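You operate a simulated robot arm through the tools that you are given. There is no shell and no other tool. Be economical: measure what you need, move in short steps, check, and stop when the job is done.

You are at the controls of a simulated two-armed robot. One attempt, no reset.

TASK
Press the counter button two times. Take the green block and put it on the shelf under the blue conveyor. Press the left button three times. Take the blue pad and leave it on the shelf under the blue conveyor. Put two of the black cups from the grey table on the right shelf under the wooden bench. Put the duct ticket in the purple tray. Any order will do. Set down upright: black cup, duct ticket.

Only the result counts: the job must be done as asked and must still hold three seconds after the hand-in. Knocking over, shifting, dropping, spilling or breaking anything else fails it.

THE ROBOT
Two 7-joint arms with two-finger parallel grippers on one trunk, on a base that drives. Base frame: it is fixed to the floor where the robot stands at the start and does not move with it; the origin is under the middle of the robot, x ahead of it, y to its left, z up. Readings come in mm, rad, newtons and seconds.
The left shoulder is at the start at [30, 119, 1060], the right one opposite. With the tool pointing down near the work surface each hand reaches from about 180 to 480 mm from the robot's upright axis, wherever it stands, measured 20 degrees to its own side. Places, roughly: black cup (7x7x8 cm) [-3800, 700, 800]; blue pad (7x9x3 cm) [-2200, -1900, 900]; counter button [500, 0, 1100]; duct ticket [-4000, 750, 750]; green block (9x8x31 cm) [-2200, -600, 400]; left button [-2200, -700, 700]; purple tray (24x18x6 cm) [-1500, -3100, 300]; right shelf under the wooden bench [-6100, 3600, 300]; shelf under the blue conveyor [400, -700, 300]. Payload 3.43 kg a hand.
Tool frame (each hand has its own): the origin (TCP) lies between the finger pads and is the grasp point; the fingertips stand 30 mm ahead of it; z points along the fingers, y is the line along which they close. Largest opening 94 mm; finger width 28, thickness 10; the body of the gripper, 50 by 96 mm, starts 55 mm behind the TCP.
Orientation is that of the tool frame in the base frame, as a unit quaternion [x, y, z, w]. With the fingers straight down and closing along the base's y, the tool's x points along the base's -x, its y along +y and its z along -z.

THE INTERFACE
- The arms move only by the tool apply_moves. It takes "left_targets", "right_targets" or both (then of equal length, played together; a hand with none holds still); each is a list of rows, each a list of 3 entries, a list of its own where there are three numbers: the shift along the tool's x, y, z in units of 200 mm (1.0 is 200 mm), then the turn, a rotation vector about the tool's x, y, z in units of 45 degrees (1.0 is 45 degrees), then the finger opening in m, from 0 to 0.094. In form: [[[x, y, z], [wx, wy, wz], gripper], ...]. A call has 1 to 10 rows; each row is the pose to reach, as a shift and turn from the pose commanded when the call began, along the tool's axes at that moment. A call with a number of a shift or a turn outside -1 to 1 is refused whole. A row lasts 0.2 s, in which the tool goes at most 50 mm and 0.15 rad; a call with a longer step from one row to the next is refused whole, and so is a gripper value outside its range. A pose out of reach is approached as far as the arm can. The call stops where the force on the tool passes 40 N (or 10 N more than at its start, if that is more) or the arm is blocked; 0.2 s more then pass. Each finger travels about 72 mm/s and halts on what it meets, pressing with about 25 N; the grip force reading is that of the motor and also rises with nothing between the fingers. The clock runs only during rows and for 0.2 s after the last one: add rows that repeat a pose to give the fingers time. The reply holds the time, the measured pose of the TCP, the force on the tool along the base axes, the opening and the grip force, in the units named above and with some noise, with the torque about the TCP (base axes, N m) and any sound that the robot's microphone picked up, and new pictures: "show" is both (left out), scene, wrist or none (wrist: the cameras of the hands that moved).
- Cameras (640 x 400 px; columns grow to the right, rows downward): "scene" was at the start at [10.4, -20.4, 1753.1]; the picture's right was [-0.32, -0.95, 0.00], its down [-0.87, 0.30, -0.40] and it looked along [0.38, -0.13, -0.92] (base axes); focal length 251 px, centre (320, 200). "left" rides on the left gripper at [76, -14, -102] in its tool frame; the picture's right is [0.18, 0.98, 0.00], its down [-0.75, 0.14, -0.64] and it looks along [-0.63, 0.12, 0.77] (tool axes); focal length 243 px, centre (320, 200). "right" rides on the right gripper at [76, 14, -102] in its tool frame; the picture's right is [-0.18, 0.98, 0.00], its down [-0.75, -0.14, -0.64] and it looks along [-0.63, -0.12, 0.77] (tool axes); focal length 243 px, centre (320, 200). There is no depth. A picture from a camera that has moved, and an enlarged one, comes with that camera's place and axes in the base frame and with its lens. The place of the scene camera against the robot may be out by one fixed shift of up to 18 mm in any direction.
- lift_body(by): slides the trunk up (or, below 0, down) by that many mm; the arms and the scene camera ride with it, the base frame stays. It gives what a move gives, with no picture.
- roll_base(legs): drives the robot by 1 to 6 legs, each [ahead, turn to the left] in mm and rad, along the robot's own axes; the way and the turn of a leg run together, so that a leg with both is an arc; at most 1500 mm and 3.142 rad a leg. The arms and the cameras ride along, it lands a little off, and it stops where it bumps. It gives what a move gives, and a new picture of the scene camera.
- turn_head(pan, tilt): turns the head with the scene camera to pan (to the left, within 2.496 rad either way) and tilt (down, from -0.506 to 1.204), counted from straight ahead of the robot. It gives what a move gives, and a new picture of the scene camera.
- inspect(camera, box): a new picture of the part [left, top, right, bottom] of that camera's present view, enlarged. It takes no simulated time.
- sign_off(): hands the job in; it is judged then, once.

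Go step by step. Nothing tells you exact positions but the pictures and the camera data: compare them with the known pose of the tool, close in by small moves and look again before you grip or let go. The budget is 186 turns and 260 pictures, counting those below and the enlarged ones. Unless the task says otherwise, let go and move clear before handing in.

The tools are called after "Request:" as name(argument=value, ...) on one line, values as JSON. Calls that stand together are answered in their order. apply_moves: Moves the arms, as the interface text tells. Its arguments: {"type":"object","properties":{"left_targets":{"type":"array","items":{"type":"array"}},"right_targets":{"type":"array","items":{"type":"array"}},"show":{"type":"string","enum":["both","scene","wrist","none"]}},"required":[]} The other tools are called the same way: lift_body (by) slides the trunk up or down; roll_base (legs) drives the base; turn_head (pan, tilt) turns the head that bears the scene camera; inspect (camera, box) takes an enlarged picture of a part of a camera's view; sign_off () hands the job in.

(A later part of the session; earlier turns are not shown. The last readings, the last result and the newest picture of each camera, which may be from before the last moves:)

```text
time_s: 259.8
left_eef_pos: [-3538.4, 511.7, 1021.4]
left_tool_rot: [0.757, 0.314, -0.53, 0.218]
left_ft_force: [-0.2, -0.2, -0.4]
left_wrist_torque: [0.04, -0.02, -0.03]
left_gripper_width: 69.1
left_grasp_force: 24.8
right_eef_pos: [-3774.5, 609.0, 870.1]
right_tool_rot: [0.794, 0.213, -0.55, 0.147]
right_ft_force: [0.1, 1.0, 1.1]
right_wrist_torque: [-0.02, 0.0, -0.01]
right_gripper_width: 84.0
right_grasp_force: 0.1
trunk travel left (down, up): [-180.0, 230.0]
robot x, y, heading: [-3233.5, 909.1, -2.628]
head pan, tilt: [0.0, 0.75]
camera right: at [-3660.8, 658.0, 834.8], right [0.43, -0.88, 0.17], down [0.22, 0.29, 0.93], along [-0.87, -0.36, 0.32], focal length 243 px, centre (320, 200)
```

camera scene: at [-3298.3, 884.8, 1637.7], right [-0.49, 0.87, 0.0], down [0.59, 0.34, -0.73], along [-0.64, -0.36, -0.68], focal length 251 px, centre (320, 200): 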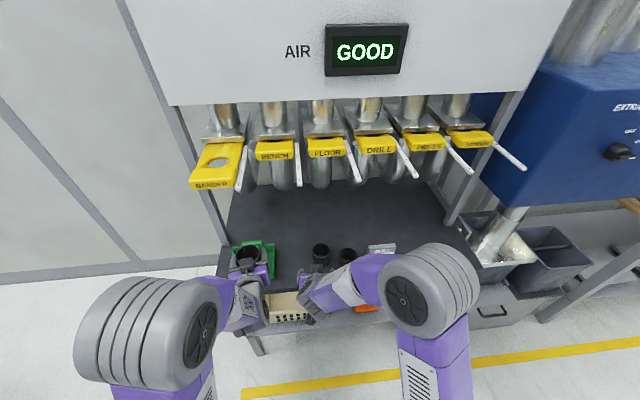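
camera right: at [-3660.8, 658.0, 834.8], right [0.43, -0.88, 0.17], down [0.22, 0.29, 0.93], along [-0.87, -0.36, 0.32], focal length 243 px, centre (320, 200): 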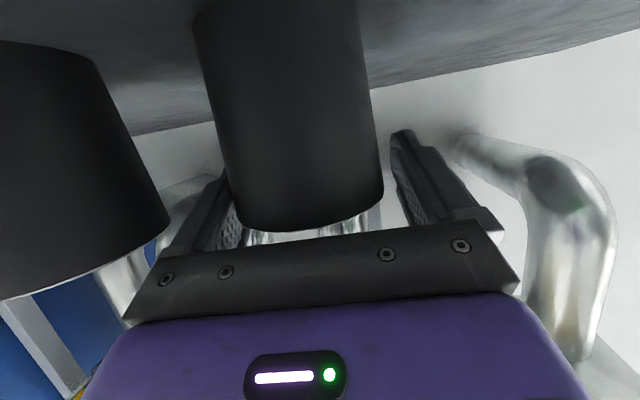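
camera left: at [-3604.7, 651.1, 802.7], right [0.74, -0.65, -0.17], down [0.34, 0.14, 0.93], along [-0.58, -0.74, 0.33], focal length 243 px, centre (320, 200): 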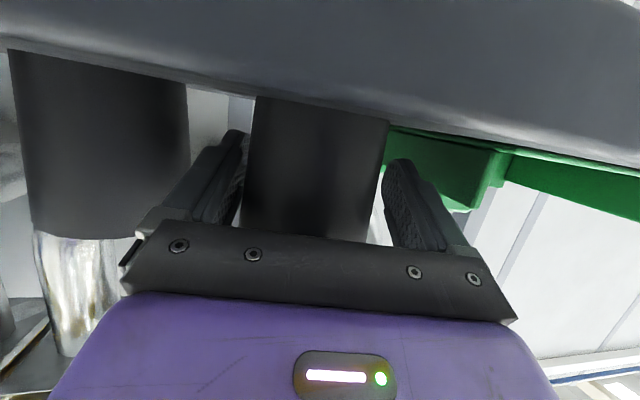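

Request:
apply_moves(right_targets=[[[0.05, 0, 0.018], [0, 0, 0], 0.084], [[0.05, 0, 0.018], [0, 0, 0], 0.07], [[0.05, 0, 0.018], [0, 0, 0], 0.06], [[0.05, 0, 0.018], [0, 0, 0], 0.05], [[0.05, 0, 0.018], [0, 0, 0], 0.05], [[-0.02, 0, -0.008], [0, 0, 0], 0.05], [[-0.14, 0, -0.05], [0, 0, 0], 0.05], [[-0.28, 0, -0.1], [0, 0, 0], 0.05], [[-0.42, 0, -0.15], [0, 0, 0], 0.05]])

```text
time_s: 261.8
left_eef_pos: [-3536.8, 513.0, 1021.0]
left_tool_rot: [0.757, 0.314, -0.53, 0.219]
left_ft_force: [0.8, 0.8, -1.4]
left_wrist_torque: [-0.02, 0.04, 0.02]
left_gripper_width: 69.1
left_grasp_force: 25.0
right_eef_pos: [-3775.2, 609.2, 958.3]
right_tool_rot: [0.794, 0.21, -0.552, 0.146]
right_ft_force: [0.5, 0.4, -0.6]
right_wrist_torque: [-0.01, 0.03, 0.02]
right_gripper_width: 69.1
right_grasp_force: 25.5
trunk travel left (down, up): [-180.0, 230.0]
robot x, y, heading: [-3237.7, 911.7, -2.626]
head pan, tilt: [0.0, 0.75]
camera scene: at [-3297.3, 885.2, 1637.7], right [-0.49, 0.87, 0.0], down [0.59, 0.34, -0.73], along [-0.64, -0.36, -0.68], focal length 251 px, centre (320, 200)
camera right: at [-3661.2, 658.3, 923.5], right [0.43, -0.88, 0.17], down [0.22, 0.29, 0.93], along [-0.87, -0.37, 0.32], focal length 243 px, centre (320, 200)
```

scene: 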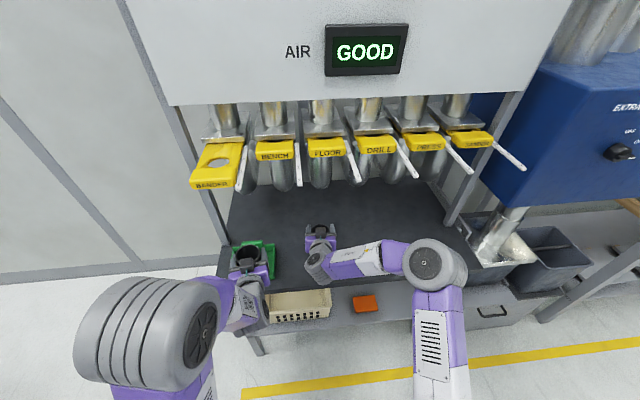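
right: 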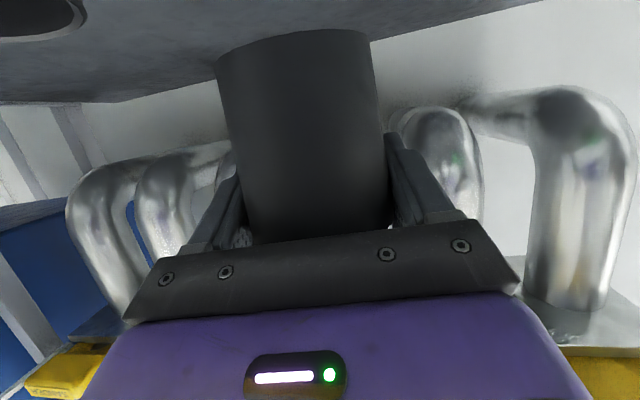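

Both cups are held. I'll back away and drive along the aisle toward the wooden bench.

Request:
roll_base(legs=[[-260, 0]])

Request:
apply_moves(right_targets=[[[0, -0.1, -0.12], [0, 0, 0], 0.05], [[0, -0.2, -0.24], [0, 0, 0], 0.05], [[0, -0.3, -0.36], [0, 0, 0], 0.05], [[0, -0.4, -0.48], [0, 0, 0], 0.05], [[-0.05, -0.5, -0.6], [0, 0, 0], 0.05], [[-0.1, -0.6, -0.7], [0, 0, 0], 0.05], [[-0.15, -0.7, -0.75], [0, 0, 0], 0.05]], show="none")

Request:
roll_base(legs=[[0, -1.486], [1400, 0], [1000, 0]])

Request:
turn_head(pan=0.5, tilt=0.4)

```text
time_s: 263.7
left_eef_pos: [-3312.9, 643.9, 1022.2]
left_tool_rot: [0.759, 0.309, -0.531, 0.216]
left_ft_force: [0.3, 0.4, -0.5]
left_wrist_torque: [-0.03, 0.0, 0.04]
left_gripper_width: 69.2
left_grasp_force: 24.8
right_eef_pos: [-3549.9, 744.1, 959.4]
right_tool_rot: [0.795, 0.207, -0.552, 0.143]
right_ft_force: [0.4, 1.2, -0.7]
right_wrist_torque: [0.02, -0.02, -0.01]
right_gripper_width: 68.5
right_grasp_force: 25.0
trunk travel left (down, up): [-180.0, 230.0]
robot x, y, heading: [-3012.6, 1040.1, -2.634]
head pan, tilt: [0.0, 0.75]
camera scene: at [-3068.8, 1013.7, 1637.8], right [-0.48, 0.88, 0.0], down [0.6, 0.33, -0.73], along [-0.64, -0.35, -0.68], focal length 251 px, centre (320, 200)
```

scene: 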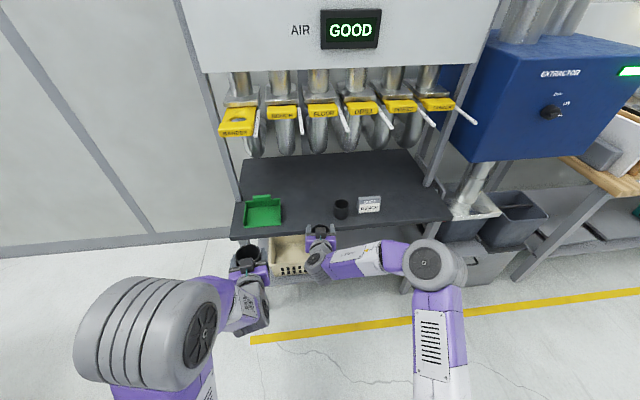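

```text
time_s: 265.3
left_eef_pos: [-3313.4, 644.6, 1021.5]
left_tool_rot: [0.76, 0.309, -0.53, 0.215]
left_ft_force: [0.0, 0.4, -1.0]
left_wrist_torque: [0.0, 0.01, -0.04]
left_gripper_width: 68.9
left_grasp_force: 24.8
right_eef_pos: [-3505.1, 929.4, 1040.9]
right_tool_rot: [0.795, 0.208, -0.552, 0.144]
right_ft_force: [-0.1, 0.2, -0.7]
right_wrist_torque: [0.01, 0.0, -0.01]
right_gripper_width: 69.1
right_grasp_force: 24.5
trunk travel left (down, up): [-180.0, 230.0]
robot x, y, heading: [-3008.4, 1042.8, -2.633]
head pan, tilt: [0.0, 0.75]
```

```text
time_s: 280.9
left_eef_pos: [-4840.1, 3288.8, 1021.5]
left_tool_rot: [0.775, -0.268, -0.54, -0.188]
left_ft_force: [0.4, 0.1, -0.6]
left_wrist_torque: [-0.02, 0.0, -0.02]
left_gripper_width: 69.0
left_grasp_force: 24.9
right_eef_pos: [-4583.4, 3516.9, 1040.6]
right_tool_rot: [0.734, -0.368, -0.51, -0.256]
right_ft_force: [0.2, -0.4, -1.1]
right_wrist_torque: [0.03, 0.02, 0.0]
right_gripper_width: 68.5
right_grasp_force: 25.1
trunk travel left (down, up): [-180.0, 230.0]
robot x, y, heading: [-4407.0, 3037.1, 2.212]
head pan, tilt: [0.0, 0.75]
camera scene: at [-4453.0, 3079.7, 1637.7], right [0.8, 0.59, 0.0], down [0.41, -0.55, -0.73], along [-0.43, 0.59, -0.68], focal length 251 px, centre (320, 200)
```

scene: 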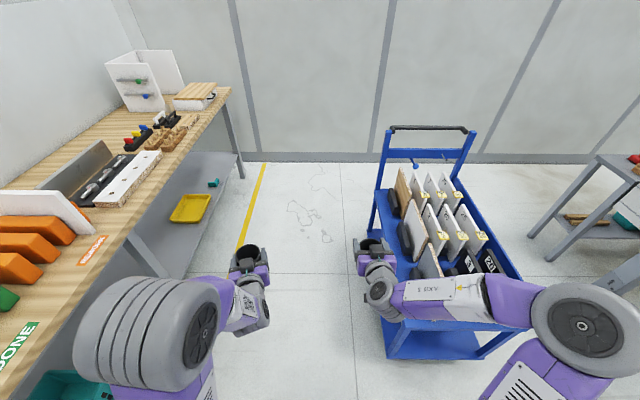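

```text
time_s: 281.8
left_eef_pos: [-4839.8, 3288.9, 1021.9]
left_tool_rot: [0.775, -0.268, -0.541, -0.188]
left_ft_force: [0.5, 0.3, -0.1]
left_wrist_torque: [0.0, 0.04, -0.01]
left_gripper_width: 68.8
left_grasp_force: 24.6
right_eef_pos: [-4581.8, 3515.7, 1041.2]
right_tool_rot: [0.735, -0.368, -0.509, -0.256]
right_ft_force: [-0.4, 0.5, -0.6]
right_wrist_torque: [0.03, 0.04, 0.0]
right_gripper_width: 68.5
right_grasp_force: 25.0
trunk travel left (down, up): [-180.0, 230.0]
robot x, y, heading: [-4409.9, 3036.6, 2.205]
head pan, tilt: [0.499, 0.4]
camera scene: at [-4487.5, 3051.8, 1668.8], right [0.42, 0.91, 0.0], down [0.35, -0.16, -0.92], along [-0.83, 0.39, -0.39], focal length 251 px, centre (320, 200)
```

scene: 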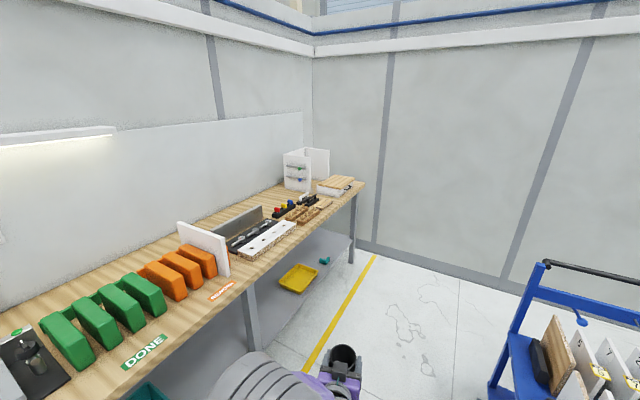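

The right shelf under the bench is the section with the yellow tray, and there is free space left of that tray (near s ≈ 5000). The blue cart is on my right, so I'll raise the hands, swing toward the bench side, pass the cart and face the bench.

Request:
lift_body(by=210)

Request:
roll_base(legs=[[0, 0.416], [700, 0], [0, -0.45], [430, 0], [0, 1.571], [-220, 0]])

Request:
turn_head(pan=0, tilt=0.7)

```text
time_s: 284.1
left_eef_pos: [-4839.4, 3289.5, 1232.3]
left_tool_rot: [0.775, -0.268, -0.541, -0.188]
left_ft_force: [-0.5, -0.7, -0.7]
left_wrist_torque: [-0.03, -0.01, -0.02]
left_gripper_width: 68.9
left_grasp_force: 25.0
right_eef_pos: [-4581.7, 3516.3, 1251.6]
right_tool_rot: [0.735, -0.368, -0.509, -0.256]
right_ft_force: [-0.7, 0.3, -0.2]
right_wrist_torque: [0.02, 0.0, -0.02]
right_gripper_width: 68.4
right_grasp_force: 25.2
trunk travel left (down, up): [-390.0, 20.0]
robot x, y, heading: [-4404.6, 3036.0, 2.2]
head pan, tilt: [0.499, 0.4]
```

```text
time_s: 297.8
left_eef_pos: [-5295.6, 3437.3, 1230.5]
left_tool_rot: [0.739, 0.354, -0.517, 0.246]
left_ft_force: [-0.2, 0.1, -0.6]
left_wrist_torque: [0.0, -0.01, -0.02]
left_gripper_width: 68.9
left_grasp_force: 24.6
right_eef_pos: [-5519.7, 3697.8, 1250.9]
right_tool_rot: [0.781, 0.256, -0.542, 0.177]
right_ft_force: [-0.1, -0.7, -0.6]
right_wrist_torque: [0.02, 0.0, 0.03]
right_gripper_width: 68.3
right_grasp_force: 24.7
trunk travel left (down, up): [-390.0, 20.0]
robot x, y, heading: [-5041.6, 3868.0, -2.512]
head pan, tilt: [0.499, 0.4]
camera scene: at [-5069.6, 3801.3, 1878.8], right [-0.9, 0.43, 0.0], down [0.17, 0.35, -0.92], along [-0.4, -0.83, -0.39], focal length 251 px, centre (320, 200)
```

scene: 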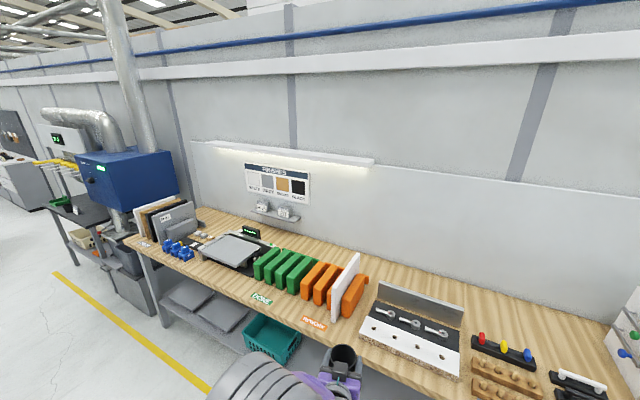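

```text
time_s: 298.7
left_eef_pos: [-5293.8, 3438.1, 1231.9]
left_tool_rot: [0.739, 0.354, -0.517, 0.247]
left_ft_force: [-0.5, -0.1, -0.1]
left_wrist_torque: [0.02, 0.01, -0.01]
left_gripper_width: 68.3
left_grasp_force: 25.4
right_eef_pos: [-5519.3, 3697.0, 1250.9]
right_tool_rot: [0.781, 0.255, -0.542, 0.177]
right_ft_force: [0.5, 0.1, -0.2]
right_wrist_torque: [-0.03, -0.02, 0.02]
right_gripper_width: 68.4
right_grasp_force: 24.6
trunk travel left (down, up): [-390.0, 20.0]
robot x, y, heading: [-5039.6, 3870.5, -2.513]
head pan, tilt: [0.0, 0.7]
camera scene: at [-5098.6, 3834.8, 1852.0], right [-0.59, 0.81, 0.0], down [0.52, 0.38, -0.77], along [-0.62, -0.45, -0.64], focal length 251 px, centre (320, 200)
```

scene: 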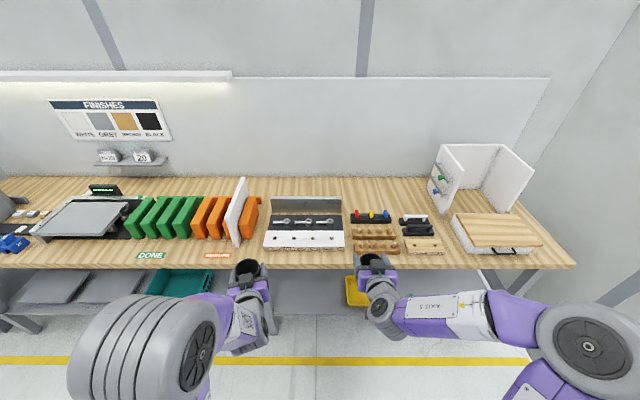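

Facing the bench. Lowering the trunk to see underneath.

Request:
lift_body(by=-388)

Request:
turn_head(pan=0, tilt=0.75)

```text
time_s: 302.4
left_eef_pos: [-5294.2, 3438.5, 844.2]
left_tool_rot: [0.739, 0.355, -0.517, 0.247]
left_ft_force: [0.4, 1.3, -0.8]
left_wrist_torque: [-0.01, 0.02, -0.01]
left_gripper_width: 68.5
left_grasp_force: 24.0
right_eef_pos: [-5519.4, 3696.6, 862.9]
right_tool_rot: [0.781, 0.255, -0.542, 0.177]
right_ft_force: [-0.4, -0.5, -1.2]
right_wrist_torque: [0.02, -0.01, 0.0]
right_gripper_width: 68.3
right_grasp_force: 25.6
trunk travel left (down, up): [-2.0, 408.0]
robot x, y, heading: [-5034.6, 3869.9, -2.518]
head pan, tilt: [0.0, 0.7]
```

```text
time_s: 303.1
left_eef_pos: [-5294.7, 3438.1, 843.2]
left_tool_rot: [0.739, 0.355, -0.517, 0.247]
left_ft_force: [0.4, -0.1, -0.3]
left_wrist_torque: [-0.04, -0.03, 0.01]
left_gripper_width: 68.3
left_grasp_force: 25.3
right_eef_pos: [-5520.2, 3697.5, 862.7]
right_tool_rot: [0.781, 0.255, -0.542, 0.177]
right_ft_force: [-0.3, 1.3, -0.1]
right_wrist_torque: [-0.01, 0.01, -0.02]
right_gripper_width: 68.5
right_grasp_force: 24.9
trunk travel left (down, up): [-2.0, 408.0]
robot x, y, heading: [-5037.5, 3867.1, -2.519]
head pan, tilt: [0.0, 0.75]
camera scene: at [-5096.6, 3836.4, 1459.7], right [-0.59, 0.81, 0.0], down [0.55, 0.4, -0.73], along [-0.59, -0.43, -0.68], focal length 251 px, centre (320, 200)
```

scene: 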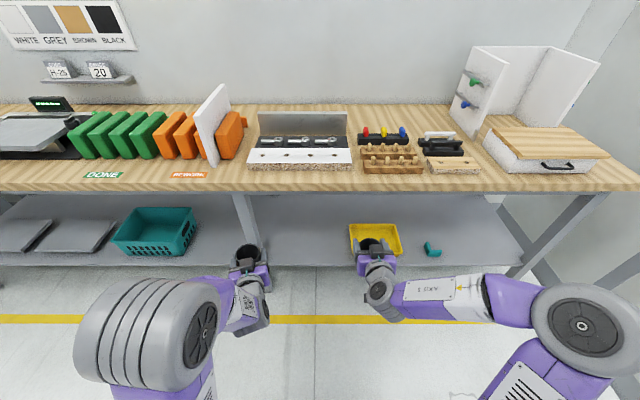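

The free part of the right shelf lies between the mid leg and the yellow tray. I'll lower both hands together in front of it.

Request:
apply_moves(left_targets=[[[0.091, -0.017, 0.05], [0, 0, 0], 0.05], [[0.182, -0.035, 0.1], [0, 0, 0], 0.05], [[0.273, -0.052, 0.15], [0, 0, 0], 0.05], [[0.364, -0.069, 0.2], [0, 0, 0], 0.05], [[0.455, -0.087, 0.25], [0, 0, 0], 0.05], [[0.545, -0.104, 0.3], [0, 0, 0], 0.05], [[0.636, -0.121, 0.35], [0, 0, 0], 0.05], [[0.727, -0.138, 0.4], [0, 0, 0], 0.05], [[0.818, -0.156, 0.45], [0, 0, 0], 0.05], [[0.909, -0.173, 0.5], [0, 0, 0], 0.05]], right_targets=[[[0.092, 0.016, 0.047], [0, 0, 0], 0.05], [[0.184, 0.031, 0.094], [0, 0, 0], 0.05], [[0.276, 0.047, 0.14], [0, 0, 0], 0.05], [[0.368, 0.062, 0.187], [0, 0, 0], 0.05], [[0.46, 0.078, 0.234], [0, 0, 0], 0.05], [[0.552, 0.093, 0.281], [0, 0, 0], 0.05], [[0.644, 0.109, 0.328], [0, 0, 0], 0.05], [[0.736, 0.124, 0.374], [0, 0, 0], 0.05], [[0.828, 0.14, 0.421], [0, 0, 0], 0.05], [[0.92, 0.155, 0.468], [0, 0, 0], 0.05]], show="scene")

```text
time_s: 305.2
left_eef_pos: [-5341.0, 3436.6, 639.6]
left_tool_rot: [0.739, 0.355, -0.516, 0.247]
left_ft_force: [-0.4, -0.1, -0.6]
left_wrist_torque: [0.01, -0.01, -0.01]
left_gripper_width: 68.6
left_grasp_force: 24.8
right_eef_pos: [-5503.2, 3641.2, 662.7]
right_tool_rot: [0.783, 0.251, -0.544, 0.17]
right_ft_force: [-0.3, 0.1, -0.2]
right_wrist_torque: [-0.01, -0.01, -0.01]
right_gripper_width: 68.4
right_grasp_force: 25.4
right hand out of reach, approached as far as the arm can: row 5, 6, 7, 8, 9, 10
trunk travel left (down, up): [-2.0, 408.0]
robot x, y, heading: [-5039.3, 3872.0, -2.515]
head pan, tilt: [0.0, 0.75]
camera scene: at [-5096.4, 3836.3, 1459.7], right [-0.59, 0.81, 0.0], down [0.55, 0.4, -0.73], along [-0.59, -0.43, -0.68], focal length 251 px, centre (320, 200)
```

scene: 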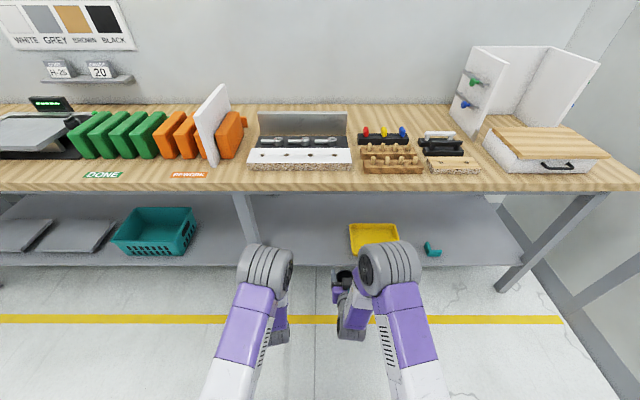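

Request:
apply_moves(left_targets=[[[0.087, -0.014, 0.055], [0, 0, 0], 0.05], [[0.173, -0.028, 0.11], [0, 0, 0], 0.05], [[0.26, -0.042, 0.165], [0, 0, 0], 0.05], [[0.346, -0.056, 0.22], [0, 0, 0], 0.05], [[0.433, -0.07, 0.275], [0, 0, 0], 0.05], [[0.519, -0.083, 0.33], [0, 0, 0], 0.05], [[0.606, -0.097, 0.385], [0, 0, 0], 0.05], [[0.692, -0.111, 0.44], [0, 0, 0], 0.05], [[0.779, -0.125, 0.495], [0, 0, 0], 0.05], [[0.865, -0.139, 0.55], [0, 0, 0], 0.05]], right_targets=[[[0.084, 0, 0.062], [0, 0, 0], 0.05], [[0.168, 0, 0.125], [0, 0, 0], 0.05], [[0.251, 0, 0.187], [0, 0, 0], 0.05], [[0.335, 0, 0.25], [0, 0, 0], 0.05], [[0.419, 0, 0.312], [0, 0, 0], 0.05], [[0.503, 0, 0.374], [0, 0, 0], 0.05], [[0.587, 0, 0.437], [0, 0, 0], 0.05], [[0.67, 0, 0.5], [0, 0, 0], 0.05], [[0.754, 0, 0.562], [0, 0, 0], 0.05], [[0.838, 0, 0.624], [0, 0, 0], 0.05]], show="both")

```text
time_s: 307.4
left_eef_pos: [-5390.0, 3418.1, 437.6]
left_tool_rot: [0.738, 0.355, -0.517, 0.248]
left_ft_force: [-1.1, 0.2, -0.3]
left_wrist_torque: [0.0, 0.02, 0.04]
left_gripper_width: 68.5
left_grasp_force: 25.1
right_eef_pos: [-5540.0, 3584.1, 461.3]
right_tool_rot: [0.783, 0.252, -0.544, 0.165]
right_ft_force: [0.4, 0.3, -0.6]
right_wrist_torque: [-0.01, 0.0, 0.04]
right_gripper_width: 68.4
right_grasp_force: 24.9
right hand out of reach, approached as far as the arm can: row 1, 2, 3, 4, 5, 6, 7, 8, 9, 10
trunk travel left (down, up): [-2.0, 408.0]
robot x, y, heading: [-5036.4, 3869.1, -2.513]
head pan, tilt: [0.0, 0.75]
camera scene: at [-5096.8, 3836.5, 1459.7], right [-0.59, 0.81, 0.0], down [0.55, 0.4, -0.73], along [-0.59, -0.43, -0.68], focal length 251 px, centre (320, 200)
camera right: at [-5431.7, 3642.4, 426.6], right [0.51, -0.84, 0.16], down [0.2, 0.3, 0.93], along [-0.83, -0.45, 0.32], focal length 243 px, centre (320, 200)
camera left: at [-5324.5, 3523.9, 401.8], right [0.81, -0.57, -0.17], down [0.33, 0.18, 0.93], along [-0.49, -0.81, 0.33], focal length 243 px, centre (320, 200)
```

scene: 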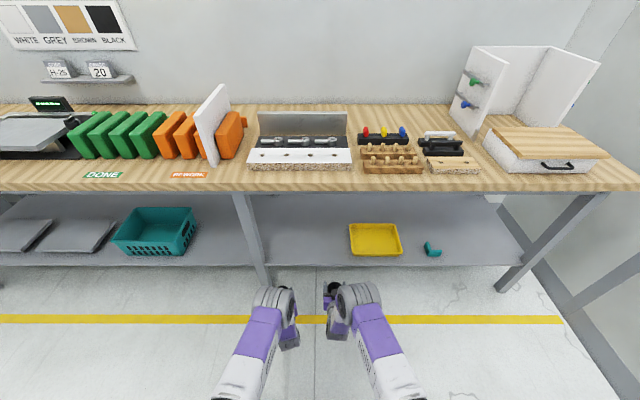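
right: 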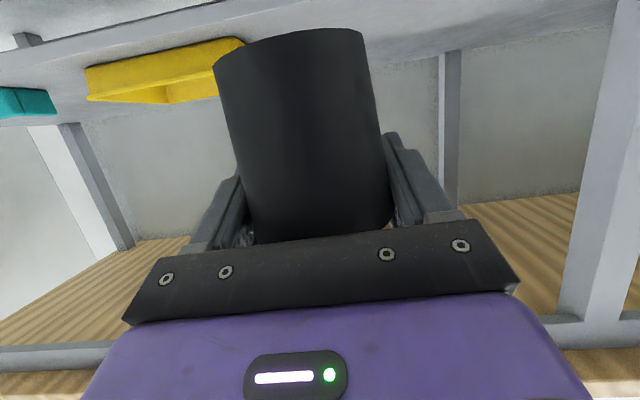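
left: 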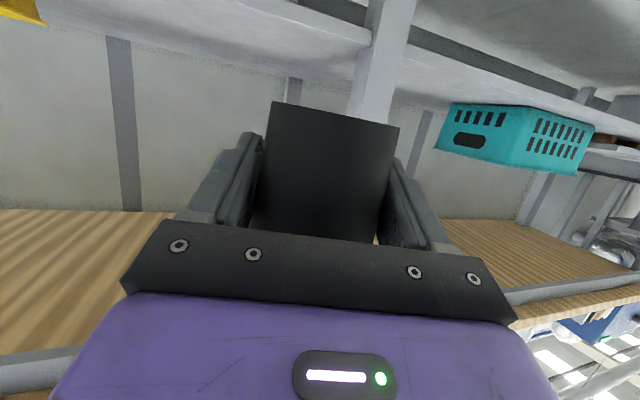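

Both cups are low and level, outside the bench. I'll drive in 285 mm and check.

Request:
roll_base(legs=[[285, 0]])

Request:
turn_head(pan=0, tilt=1.0)

Request:
inspect(camera="left", box=[0, 0, 640, 400])

```text
time_s: 309.4
left_eef_pos: [-5620.2, 3248.4, 437.0]
left_tool_rot: [0.739, 0.356, -0.516, 0.248]
left_ft_force: [-0.4, -1.4, -0.8]
left_wrist_torque: [-0.01, -0.04, 0.02]
left_gripper_width: 68.4
left_grasp_force: 25.4
right_eef_pos: [-5772.2, 3412.7, 461.7]
right_tool_rot: [0.783, 0.252, -0.544, 0.165]
right_ft_force: [0.2, 0.8, 0.0]
right_wrist_torque: [-0.02, -0.01, 0.01]
right_gripper_width: 68.1
right_grasp_force: 24.7
trunk travel left (down, up): [-2.0, 408.0]
robot x, y, heading: [-5272.9, 3702.0, -2.511]
head pan, tilt: [0.0, 0.75]
camera scene: at [-5329.0, 3667.7, 1459.7], right [-0.59, 0.81, 0.0], down [0.55, 0.4, -0.73], along [-0.59, -0.43, -0.68], focal length 251 px, centre (320, 200)
```

scene: 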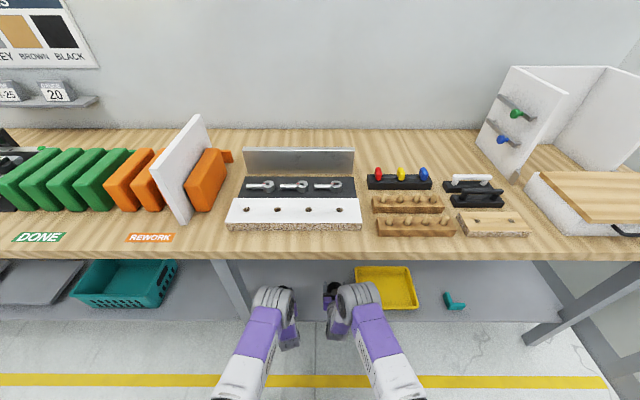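

```text
time_s: 310.2
left_eef_pos: [-5621.8, 3249.4, 438.4]
left_tool_rot: [0.738, 0.355, -0.517, 0.247]
left_ft_force: [-0.1, -0.4, -0.9]
left_wrist_torque: [0.02, 0.02, -0.01]
left_gripper_width: 68.2
left_grasp_force: 24.6
right_eef_pos: [-5771.6, 3412.9, 461.3]
right_tool_rot: [0.783, 0.253, -0.544, 0.166]
right_ft_force: [-0.8, 1.2, -1.4]
right_wrist_torque: [0.0, 0.0, -0.04]
right_gripper_width: 68.3
right_grasp_force: 25.2
trunk travel left (down, up): [-2.0, 408.0]
robot x, y, heading: [-5271.2, 3700.5, -2.517]
head pan, tilt: [0.0, 1.0]
camera scene: at [-5318.2, 3675.5, 1440.6], right [-0.59, 0.81, 0.0], down [0.68, 0.49, -0.54], along [-0.44, -0.32, -0.84], focal length 251 px, centre (320, 200)
```

scene: 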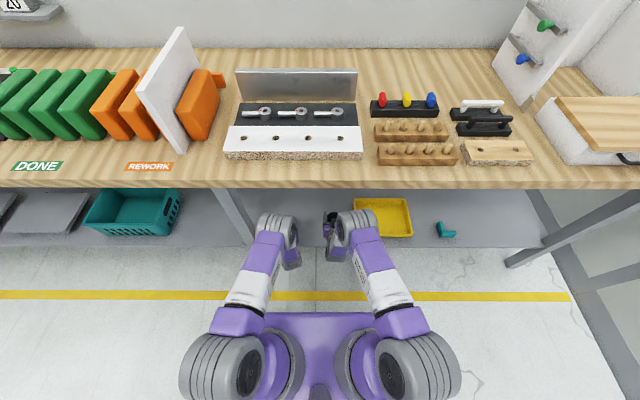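

```text
1.00 times, centred on (320, 200) of left (not enlarged: the box is as wide or as high as the picture)
camera zoom: at [-5555.8, 3354.6, 402.1], right [0.81, -0.56, -0.17], down [0.33, 0.18, 0.93], along [-0.49, -0.81, 0.33], focal length 243 px, centre (320, 200)
```

zoom: 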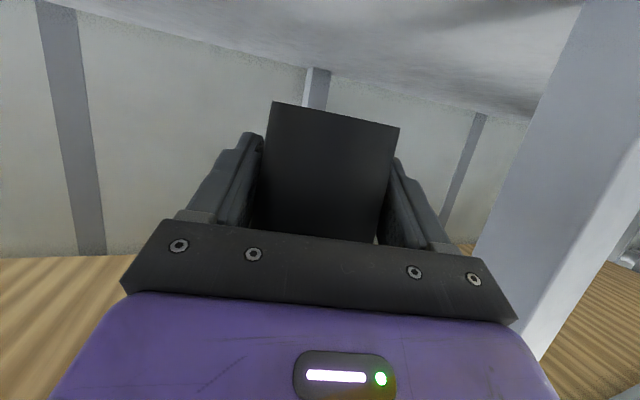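

Request:
inspect(camera="scene", box=[230, 180, 430, 290])

```text
3.20 times, centred on (330, 235) of scene
camera zoom: at [-5318.2, 3675.5, 1440.6], right [-0.59, 0.81, 0.0], down [0.68, 0.49, -0.54], along [-0.44, -0.32, -0.84], focal length 803 px, centre (288, 88)
```

zoom: 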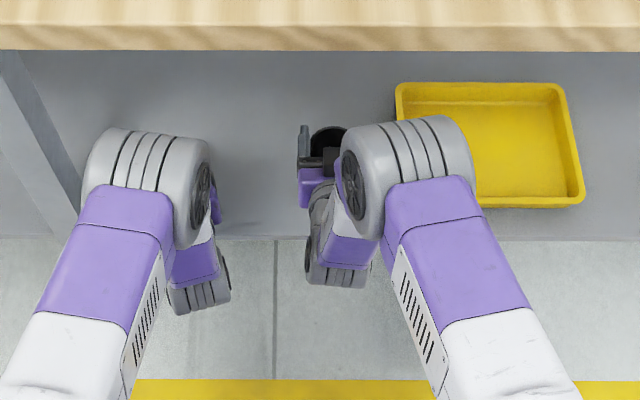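

The right cup is about 55 mm inside the shelf edge, the left about 30 mm. I'll drive 28 mm more and lower both.

Request:
roll_base(legs=[[28, 0]])

Request:
apply_moves(left_targets=[[[0.08, 0, 0.029], [0, 0, 0], 0.05], [[0.16, 0, 0.058], [0, 0, 0], 0.05], [[0.22, 0, 0.08], [0, 0, 0], 0.05], [[0.25, 0, 0.091], [0, 0, 0], 0.05], [[0.28, 0, 0.102], [0, 0, 0], 0.05]], right_targets=[[[0.08, 0, 0.029], [0, 0, 0], 0.05], [[0.16, 0, 0.058], [0, 0, 0], 0.05], [[0.22, 0, 0.08], [0, 0, 0], 0.05], [[0.25, 0, 0.091], [0, 0, 0], 0.05], [[0.28, 0, 0.102], [0, 0, 0], 0.05]], show="none")

```text
time_s: 311.0
left_eef_pos: [-5643.5, 3233.2, 437.8]
left_tool_rot: [0.738, 0.356, -0.517, 0.248]
left_ft_force: [0.1, 0.3, -1.1]
left_wrist_torque: [-0.01, -0.01, 0.01]
left_gripper_width: 68.1
left_grasp_force: 25.0
right_eef_pos: [-5794.1, 3398.2, 462.2]
right_tool_rot: [0.783, 0.253, -0.544, 0.165]
right_ft_force: [0.0, 0.5, -0.5]
right_wrist_torque: [0.03, -0.02, 0.03]
right_gripper_width: 68.4
right_grasp_force: 25.0
trunk travel left (down, up): [-2.0, 408.0]
robot x, y, heading: [-5295.8, 3682.0, -2.514]
head pan, tilt: [0.0, 1.0]
camera scene: at [-5340.8, 3659.1, 1440.6], right [-0.59, 0.81, 0.0], down [0.68, 0.49, -0.54], along [-0.44, -0.32, -0.84], focal length 251 px, centre (320, 200)
```

scene: 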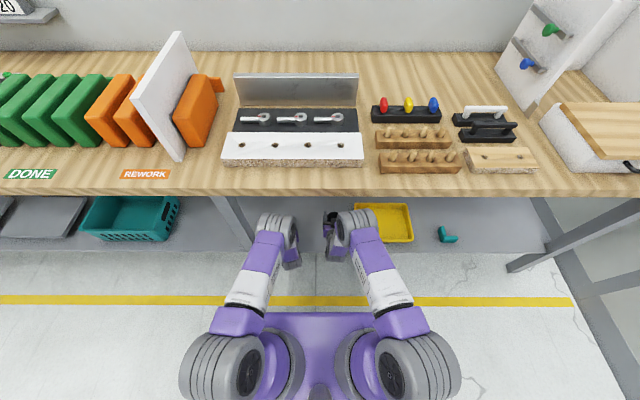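

```text
time_s: 312.2
left_eef_pos: [-5643.0, 3234.1, 377.5]
left_tool_rot: [0.739, 0.356, -0.516, 0.247]
left_ft_force: [-0.3, 0.2, -0.3]
left_wrist_torque: [0.0, 0.03, -0.01]
left_gripper_width: 68.1
left_grasp_force: 24.9
right_eef_pos: [-5795.7, 3399.5, 403.8]
right_tool_rot: [0.782, 0.253, -0.545, 0.164]
right_ft_force: [0.4, -0.7, -1.0]
right_wrist_torque: [0.02, 0.0, -0.02]
right_gripper_width: 68.3
right_grasp_force: 24.9
trunk travel left (down, up): [-2.0, 408.0]
robot x, y, heading: [-5289.9, 3683.7, -2.512]
head pan, tilt: [0.0, 1.0]
```

Request:
apply_moves(left_targets=[[[0.019, 0, 0.007], [0, 0, 0], 0.05], [[0.038, 0, 0.014], [0, 0, 0], 0.05], [[0.056, 0, 0.021], [0, 0, 0], 0.05], [[0.07, 0, 0.026], [0, 0, 0], 0.05]], right_targets=[[[0.019, 0, 0.007], [0, 0, 0], 0.05], [[0.038, 0, 0.014], [0, 0, 0], 0.05], [[0.056, 0, 0.021], [0, 0, 0], 0.05], [[0.07, 0, 0.026], [0, 0, 0], 0.05]], show="none")

```text
time_s: 313.2
left_eef_pos: [-5642.7, 3232.7, 362.8]
left_tool_rot: [0.739, 0.356, -0.516, 0.248]
left_ft_force: [-0.5, 0.3, -0.4]
left_wrist_torque: [-0.01, 0.01, 0.0]
left_gripper_width: 68.3
left_grasp_force: 25.0
right_eef_pos: [-5795.6, 3399.9, 387.4]
right_tool_rot: [0.783, 0.254, -0.543, 0.165]
right_ft_force: [1.0, 0.2, 0.1]
right_wrist_torque: [-0.03, 0.03, 0.03]
right_gripper_width: 68.2
right_grasp_force: 25.1
trunk travel left (down, up): [-2.0, 408.0]
robot x, y, heading: [-5296.4, 3685.5, -2.514]
head pan, tilt: [0.0, 1.0]
```

Request:
apply_moves(left_targets=[[[0.014, 0, 0.005], [0, 0, 0], 0.05], [[0.028, 0, 0.01], [0, 0, 0], 0.05], [[0.042, 0, 0.015], [0, 0, 0], 0.05], [[0.056, 0, 0.02], [0, 0, 0], 0.05]], right_targets=[[[0.014, 0, 0.005], [0, 0, 0], 0.05], [[0.028, 0, 0.01], [0, 0, 0], 0.05], [[0.042, 0, 0.015], [0, 0, 0], 0.05], [[0.056, 0, 0.02], [0, 0, 0], 0.05]], show="wrist")

```text
time_s: 314.2
left_eef_pos: [-5643.4, 3233.6, 351.0]
left_tool_rot: [0.738, 0.355, -0.517, 0.248]
left_ft_force: [-1.1, 0.1, -1.1]
left_wrist_torque: [0.02, -0.01, 0.02]
left_gripper_width: 68.6
left_grasp_force: 24.9
right_eef_pos: [-5793.8, 3399.3, 375.3]
right_tool_rot: [0.782, 0.253, -0.544, 0.166]
right_ft_force: [0.3, 0.4, -0.9]
right_wrist_torque: [-0.03, 0.02, 0.02]
right_gripper_width: 68.0
right_grasp_force: 25.2
trunk travel left (down, up): [-2.0, 408.0]
robot x, y, heading: [-5295.5, 3685.8, -2.516]
head pan, tilt: [0.0, 1.0]
camera right: at [-5685.7, 3459.0, 340.3], right [0.52, -0.84, 0.16], down [0.2, 0.3, 0.93], along [-0.83, -0.45, 0.32], focal length 243 px, centre (320, 200)
camera left: at [-5578.2, 3338.4, 314.9], right [0.81, -0.56, -0.17], down [0.33, 0.18, 0.93], along [-0.49, -0.81, 0.33], focal length 243 px, centre (320, 200)
```

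right: 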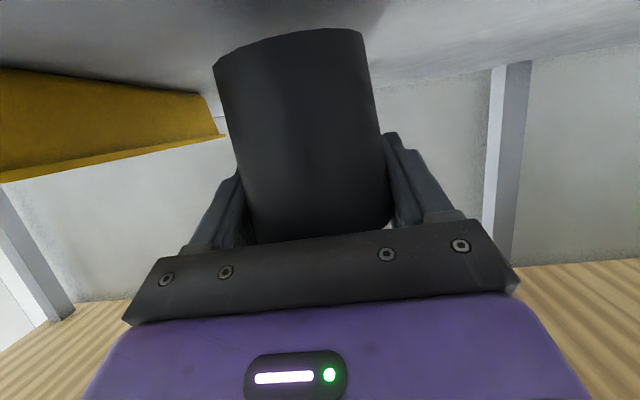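
left: 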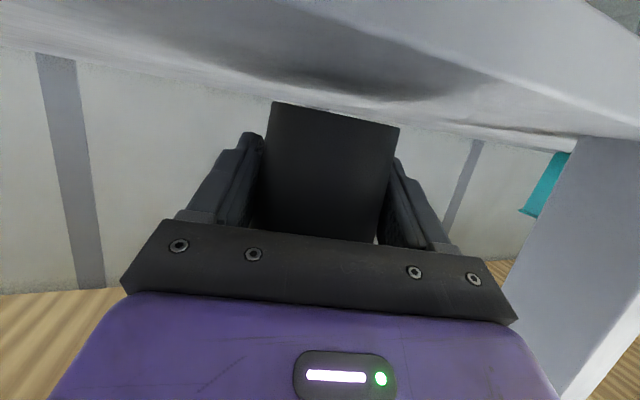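

Request:
apply_moves(left_targets=[[[0.014, 0, 0.005], [0, 0, 0], 0.05], [[0.028, 0, 0.01], [0, 0, 0], 0.05], [[0.042, 0, 0.015], [0, 0, 0], 0.05]], right_targets=[[[0.014, 0, 0.005], [0, 0, 0], 0.05], [[0.028, 0, 0.01], [0, 0, 0], 0.05], [[0.042, 0, 0.015], [0, 0, 0], 0.05]], show="none")

```text
time_s: 315.0
left_eef_pos: [-5642.8, 3233.7, 342.4]
left_tool_rot: [0.739, 0.356, -0.516, 0.248]
left_ft_force: [0.6, -0.5, 0.4]
left_wrist_torque: [0.0, -0.03, 0.04]
left_gripper_width: 68.1
left_grasp_force: 25.3
right_eef_pos: [-5793.0, 3398.5, 366.5]
right_tool_rot: [0.783, 0.252, -0.545, 0.165]
right_ft_force: [0.0, -0.4, -1.4]
right_wrist_torque: [0.0, 0.02, -0.05]
right_gripper_width: 68.1
right_grasp_force: 25.4
trunk travel left (down, up): [-2.0, 408.0]
robot x, y, heading: [-5292.2, 3683.9, -2.514]
head pan, tilt: [0.0, 1.0]
```

Request:
apply_moves(left_targets=[[[0.014, 0, 0.005], [0, 0, 0], 0.05], [[0.028, 0, 0.01], [0, 0, 0], 0.05], [[0.042, 0, 0.015], [0, 0, 0], 0.05], [[0.056, 0, 0.02], [0, 0, 0], 0.05]], right_targets=[[[0.014, 0, 0.005], [0, 0, 0], 0.05], [[0.028, 0, 0.01], [0, 0, 0], 0.05], [[0.042, 0, 0.015], [0, 0, 0], 0.05], [[0.056, 0, 0.02], [0, 0, 0], 0.05]], show="none")

```text
time_s: 316.0
left_eef_pos: [-5644.4, 3234.9, 337.3]
left_tool_rot: [0.738, 0.356, -0.517, 0.248]
left_ft_force: [-0.5, 0.4, 7.1]
left_wrist_torque: [0.2, 0.11, -0.04]
left_gripper_width: 68.1
left_grasp_force: 24.8
left hand out of reach, approached as far as the arm can: row 3, 4
right_eef_pos: [-5793.9, 3400.3, 359.1]
right_tool_rot: [0.783, 0.253, -0.544, 0.165]
right_ft_force: [0.1, 0.6, 1.1]
right_wrist_torque: [0.0, -0.04, 0.03]
right_gripper_width: 68.2
right_grasp_force: 25.5
right hand out of reach, approached as far as the arm can: row 4
trunk travel left (down, up): [-2.0, 408.0]
robot x, y, heading: [-5292.8, 3684.7, -2.514]
head pan, tilt: [0.0, 1.0]
```

The left cup is in contact (7 N) and the right is just touching. I'll lower the trunk the last 2 mm, then open.

Request:
lift_body(by=-2)

Request:
apply_moves(left_targets=[[[0, 0, 0], [0, 0, 0], 0.068], [[0, 0, 0], [0, 0, 0], 0.074], [[0, 0, 0], [0, 0, 0], 0.082], [[0, 0, 0], [0, 0, 0], 0.09]], right_targets=[[[0, 0, 0], [0, 0, 0], 0.068], [[0, 0, 0], [0, 0, 0], 0.074], [[0, 0, 0], [0, 0, 0], 0.082], [[0, 0, 0], [0, 0, 0], 0.09]], show="wrist")

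```text
time_s: 316.6
left_eef_pos: [-5643.0, 3232.3, 336.2]
left_tool_rot: [0.738, 0.355, -0.518, 0.248]
left_ft_force: [4.3, -0.6, 11.9]
left_wrist_torque: [0.17, 0.07, -0.06]
left_gripper_width: 68.0
left_grasp_force: 25.1
right_eef_pos: [-5794.3, 3400.0, 361.2]
right_tool_rot: [0.782, 0.252, -0.546, 0.166]
right_ft_force: [0.6, 1.9, 9.7]
right_wrist_torque: [-0.07, -0.31, 0.07]
right_gripper_width: 68.3
right_grasp_force: 25.0
trunk travel left (down, up): [0.0, 410.0]
robot x, y, heading: [-5291.5, 3682.4, -2.509]
head pan, tilt: [0.0, 1.0]
```

```text
time_s: 317.6
left_eef_pos: [-5643.0, 3233.9, 335.1]
left_tool_rot: [0.739, 0.356, -0.517, 0.247]
left_ft_force: [0.3, 0.0, 0.3]
left_wrist_torque: [-0.01, -0.02, 0.02]
left_gripper_width: 90.0
left_grasp_force: 0.1
right_eef_pos: [-5793.2, 3399.8, 357.7]
right_tool_rot: [0.783, 0.253, -0.543, 0.165]
right_ft_force: [0.3, -0.4, 0.0]
right_wrist_torque: [0.02, 0.02, 0.02]
right_gripper_width: 89.9
right_grasp_force: 0.1
trunk travel left (down, up): [0.0, 410.0]
robot x, y, heading: [-5299.9, 3684.1, -2.515]
head pan, tilt: [0.0, 1.0]
camera right: at [-5684.6, 3459.3, 322.9], right [0.52, -0.84, 0.16], down [0.2, 0.29, 0.93], along [-0.83, -0.45, 0.32], focal length 243 px, centre (320, 200)
camera left: at [-5577.9, 3338.5, 299.0], right [0.81, -0.56, -0.17], down [0.33, 0.18, 0.93], along [-0.49, -0.81, 0.33], focal length 243 px, centre (320, 200)
```

right: 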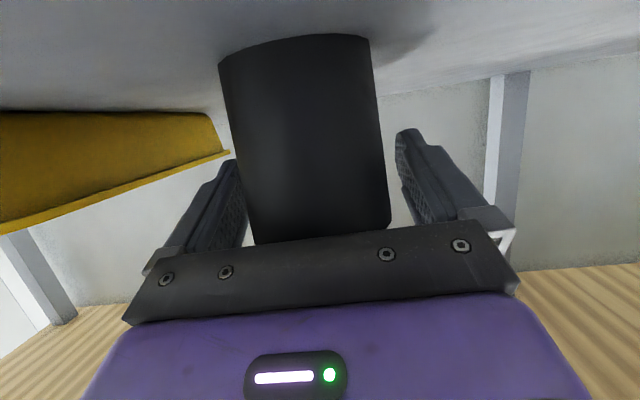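
left: 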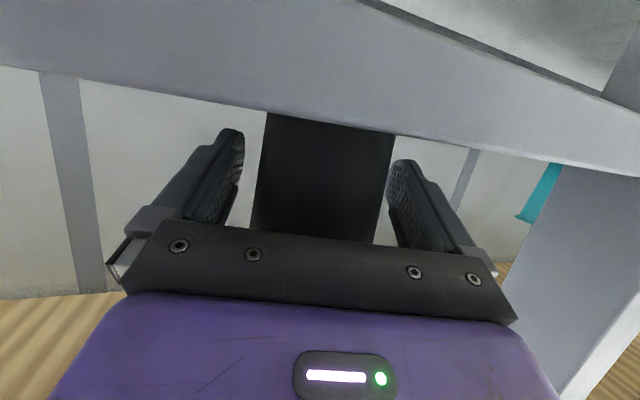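

Both cups stand upright. I'll retract each hand straight along its own axis.

Request:
apply_moves(left_targets=[[[0.027, 0, -0.075], [0, 0, 0], 0.09], [[0.055, 0, -0.15], [0, 0, 0], 0.09], [[0.082, 0, -0.226], [0, 0, 0], 0.09], [[0.109, 0, -0.3], [0, 0, 0], 0.09], [[0.136, 0, -0.376], [0, 0, 0], 0.09], [[0.15, 0, -0.42], [0, 0, 0], 0.09]], right_targets=[[[0.027, 0, -0.075], [0, 0, 0], 0.09], [[0.055, 0, -0.15], [0, 0, 0], 0.09], [[0.082, 0, -0.226], [0, 0, 0], 0.09], [[0.109, 0, -0.3], [0, 0, 0], 0.09], [[0.136, 0, -0.376], [0, 0, 0], 0.09], [[0.15, 0, -0.42], [0, 0, 0], 0.09]], show="none")

Request:
roll_base(legs=[[-450, 0]])

Request:
inspect(camera="scene", box=[200, 60, 440, 200])

```text
time_s: 318.9
left_eef_pos: [-5588.5, 3304.0, 335.9]
left_tool_rot: [0.739, 0.356, -0.516, 0.247]
left_ft_force: [0.2, 0.5, -0.4]
left_wrist_torque: [-0.01, -0.02, 0.02]
left_gripper_width: 90.1
left_grasp_force: 0.1
right_eef_pos: [-5717.9, 3446.8, 359.0]
right_tool_rot: [0.784, 0.253, -0.545, 0.159]
right_ft_force: [0.0, 0.3, 0.3]
right_wrist_torque: [0.0, -0.01, 0.0]
right_gripper_width: 89.8
right_grasp_force: 0.1
right hand out of reach, approached as far as the arm can: row 5, 6
trunk travel left (down, up): [0.0, 410.0]
robot x, y, heading: [-5291.6, 3687.4, -2.517]
head pan, tilt: [0.0, 1.0]
```

```text
time_s: 321.6
left_eef_pos: [-5225.6, 3566.0, 335.2]
left_tool_rot: [0.737, 0.358, -0.516, 0.249]
left_ft_force: [0.0, 0.3, 0.7]
left_wrist_torque: [-0.03, 0.0, -0.04]
left_gripper_width: 90.0
left_grasp_force: 0.2
right_eef_pos: [-5357.2, 3707.0, 358.8]
right_tool_rot: [0.782, 0.255, -0.545, 0.162]
right_ft_force: [0.9, -0.5, 0.6]
right_wrist_torque: [0.0, 0.0, 0.01]
right_gripper_width: 90.0
right_grasp_force: 0.1
trunk travel left (down, up): [0.0, 410.0]
robot x, y, heading: [-4934.0, 3947.4, -2.509]
head pan, tilt: [0.0, 1.0]
camera scene: at [-4981.5, 3921.7, 1438.6], right [-0.59, 0.81, 0.0], down [0.68, 0.5, -0.54], along [-0.43, -0.32, -0.84], focal length 251 px, centre (320, 200)
```

scene: 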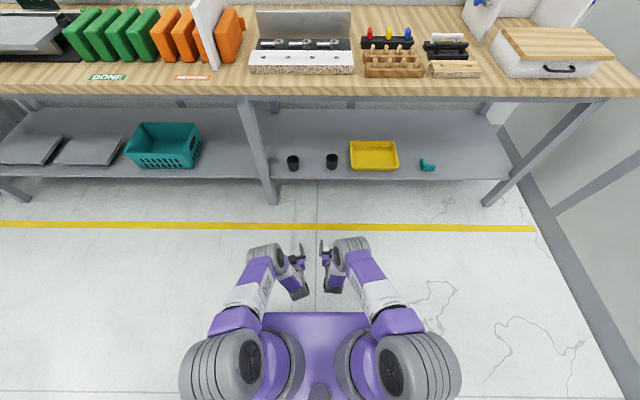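

```text
2.67 times, centred on (320, 130) of scene
camera zoom: at [-4981.5, 3921.7, 1438.6], right [-0.59, 0.81, 0.0], down [0.68, 0.5, -0.54], along [-0.43, -0.32, -0.84], focal length 670 px, centre (320, 387)
```

zoom: 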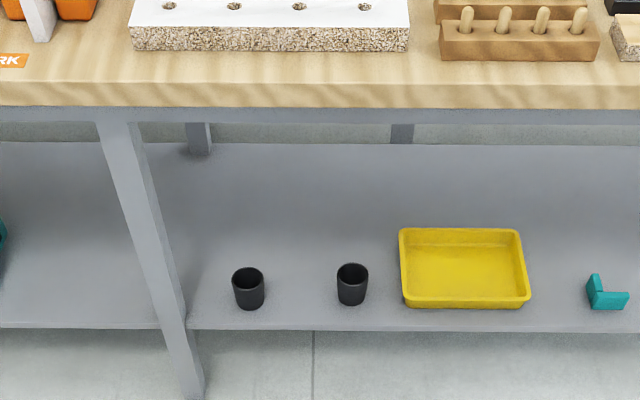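

Both cups are upright on the right shelf. Next is the ticket: I'll raise the trunk and re-fold the arms, left compact and right turned toward a left-pointing grasp.

Request:
lift_body(by=325)

Request:
apply_moves(left_targets=[[[-0.084, 0, -0.062], [0, 0.1, 0], 0.09], [[-0.168, 0, -0.124], [0, 0.2, 0], 0.09], [[-0.252, 0, -0.186], [0, 0.3, 0], 0.09], [[-0.336, 0, -0.248], [0, 0.4, 0], 0.09], [[-0.42, 0, -0.31], [0, 0.5, 0], 0.09], [[-0.504, 0, -0.372], [0, 0.6, 0], 0.09], [[-0.588, 0, -0.434], [0, 0.7, 0], 0.09], [[-0.672, 0, -0.496], [0, 0.8, 0], 0.09], [[-0.756, 0, -0.558], [0, 0.9, 0], 0.09], [[-0.84, 0, -0.62], [0, 1.0, 0], 0.09]], right_targets=[[[-0.089, 0, -0.048], [0, 0.1, 0], 0.09], [[-0.178, 0, -0.096], [0, 0.2, 0], 0.09], [[-0.267, 0, -0.144], [0, 0.3, 0], 0.09], [[-0.356, 0, -0.192], [0, 0.4, 0], 0.09], [[-0.445, 0, -0.24], [0, 0.5, 0], 0.09], [[-0.534, 0, -0.288], [0, 0.6, 0], 0.09], [[-0.623, 0, -0.336], [0, 0.7, 0], 0.09], [[-0.712, 0, -0.384], [0, 0.8, 0], 0.09], [[-0.801, 0, -0.432], [0, 0.9, 0], 0.09], [[-0.89, 0, -0.48], [0, 1.0, 0], 0.09]], show="none")

Request:
apply_moves(left_targets=[[[-0.02, 0, -0.1], [0, 0.07, 0], 0.09], [[-0.04, 0, -0.2], [0, 0.14, 0], 0.09], [[-0.06, 0, -0.3], [0, 0.21, 0], 0.09], [[-0.08, 0, -0.4], [0, 0.28, 0], 0.09], [[-0.1, 0, -0.5], [0, 0.35, 0], 0.09], [[-0.12, 0, -0.6], [0, 0.42, 0], 0.09], [[-0.14, 0, -0.7], [0, 0.49, 0], 0.09], [[-0.16, 0, -0.8], [0, 0.56, 0], 0.09], [[-0.18, 0, -0.9], [0, 0.56, 0], 0.09], [[-0.2, 0, -1.0], [0, 0.56, 0], 0.09]], right_targets=[[[-0.028, 0, -0.06], [0, 0.07, 0], 0.09], [[-0.056, 0, -0.12], [0, 0.14, 0], 0.09], [[-0.084, 0, -0.18], [0, 0.21, 0], 0.09], [[-0.112, 0, -0.24], [0, 0.28, 0], 0.09], [[-0.14, 0, -0.3], [0, 0.35, 0], 0.09], [[-0.168, 0, -0.36], [0, 0.42, 0], 0.09], [[-0.196, 0, -0.42], [0, 0.49, 0], 0.09], [[-0.224, 0, -0.48], [0, 0.56, 0], 0.09], [[-0.252, 0, -0.54], [0, 0.56, 0], 0.09], [[-0.275, 0, -0.59], [0, 0.56, 0], 0.09]], show="none")

```text
time_s: 324.9
left_eef_pos: [-5226.7, 3565.1, 660.6]
left_tool_rot: [0.738, 0.357, -0.516, 0.249]
left_ft_force: [-0.5, -0.8, 0.5]
left_wrist_torque: [0.04, -0.01, -0.01]
left_gripper_width: 90.0
left_grasp_force: 0.2
right_eef_pos: [-5357.2, 3707.2, 684.1]
right_tool_rot: [0.783, 0.255, -0.544, 0.161]
right_ft_force: [0.1, 0.2, -0.5]
right_wrist_torque: [0.03, 0.0, -0.02]
right_gripper_width: 89.9
right_grasp_force: 0.0
trunk travel left (down, up): [-325.0, 85.0]
robot x, y, heading: [-4932.6, 3946.4, -2.506]
head pan, tilt: [0.0, 1.0]
```

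```text
time_s: 327.1
left_eef_pos: [-5188.8, 3610.8, 861.4]
left_tool_rot: [0.879, 0.425, -0.195, 0.093]
left_ft_force: [0.0, 0.0, 0.3]
left_wrist_torque: [-0.03, -0.03, 0.0]
left_gripper_width: 89.8
left_grasp_force: 0.0
right_eef_pos: [-5334.9, 3718.5, 885.7]
right_tool_rot: [0.932, 0.297, -0.201, 0.051]
right_ft_force: [-0.3, 0.2, 0.3]
right_wrist_torque: [0.0, 0.01, 0.0]
right_gripper_width: 90.1
right_grasp_force: 0.0
trunk travel left (down, up): [-325.0, 85.0]
robot x, y, heading: [-4935.7, 3946.9, -2.502]
head pan, tilt: [0.0, 1.0]
```

```text
time_s: 329.3
left_eef_pos: [-5158.7, 3647.7, 1058.6]
left_tool_rot: [0.9, 0.436, 0.001, -0.002]
left_ft_force: [0.0, 0.4, -1.1]
left_wrist_torque: [0.02, -0.01, 0.0]
left_gripper_width: 89.9
left_grasp_force: 0.1
right_eef_pos: [-5332.0, 3715.0, 1014.9]
right_tool_rot: [0.954, 0.301, 0.005, -0.015]
right_ft_force: [-0.4, 0.0, -0.1]
right_wrist_torque: [0.02, 0.01, 0.03]
right_gripper_width: 90.1
right_grasp_force: 0.1
trunk travel left (down, up): [-325.0, 85.0]
robot x, y, heading: [-4934.9, 3948.5, -2.505]
head pan, tilt: [0.0, 1.0]
```

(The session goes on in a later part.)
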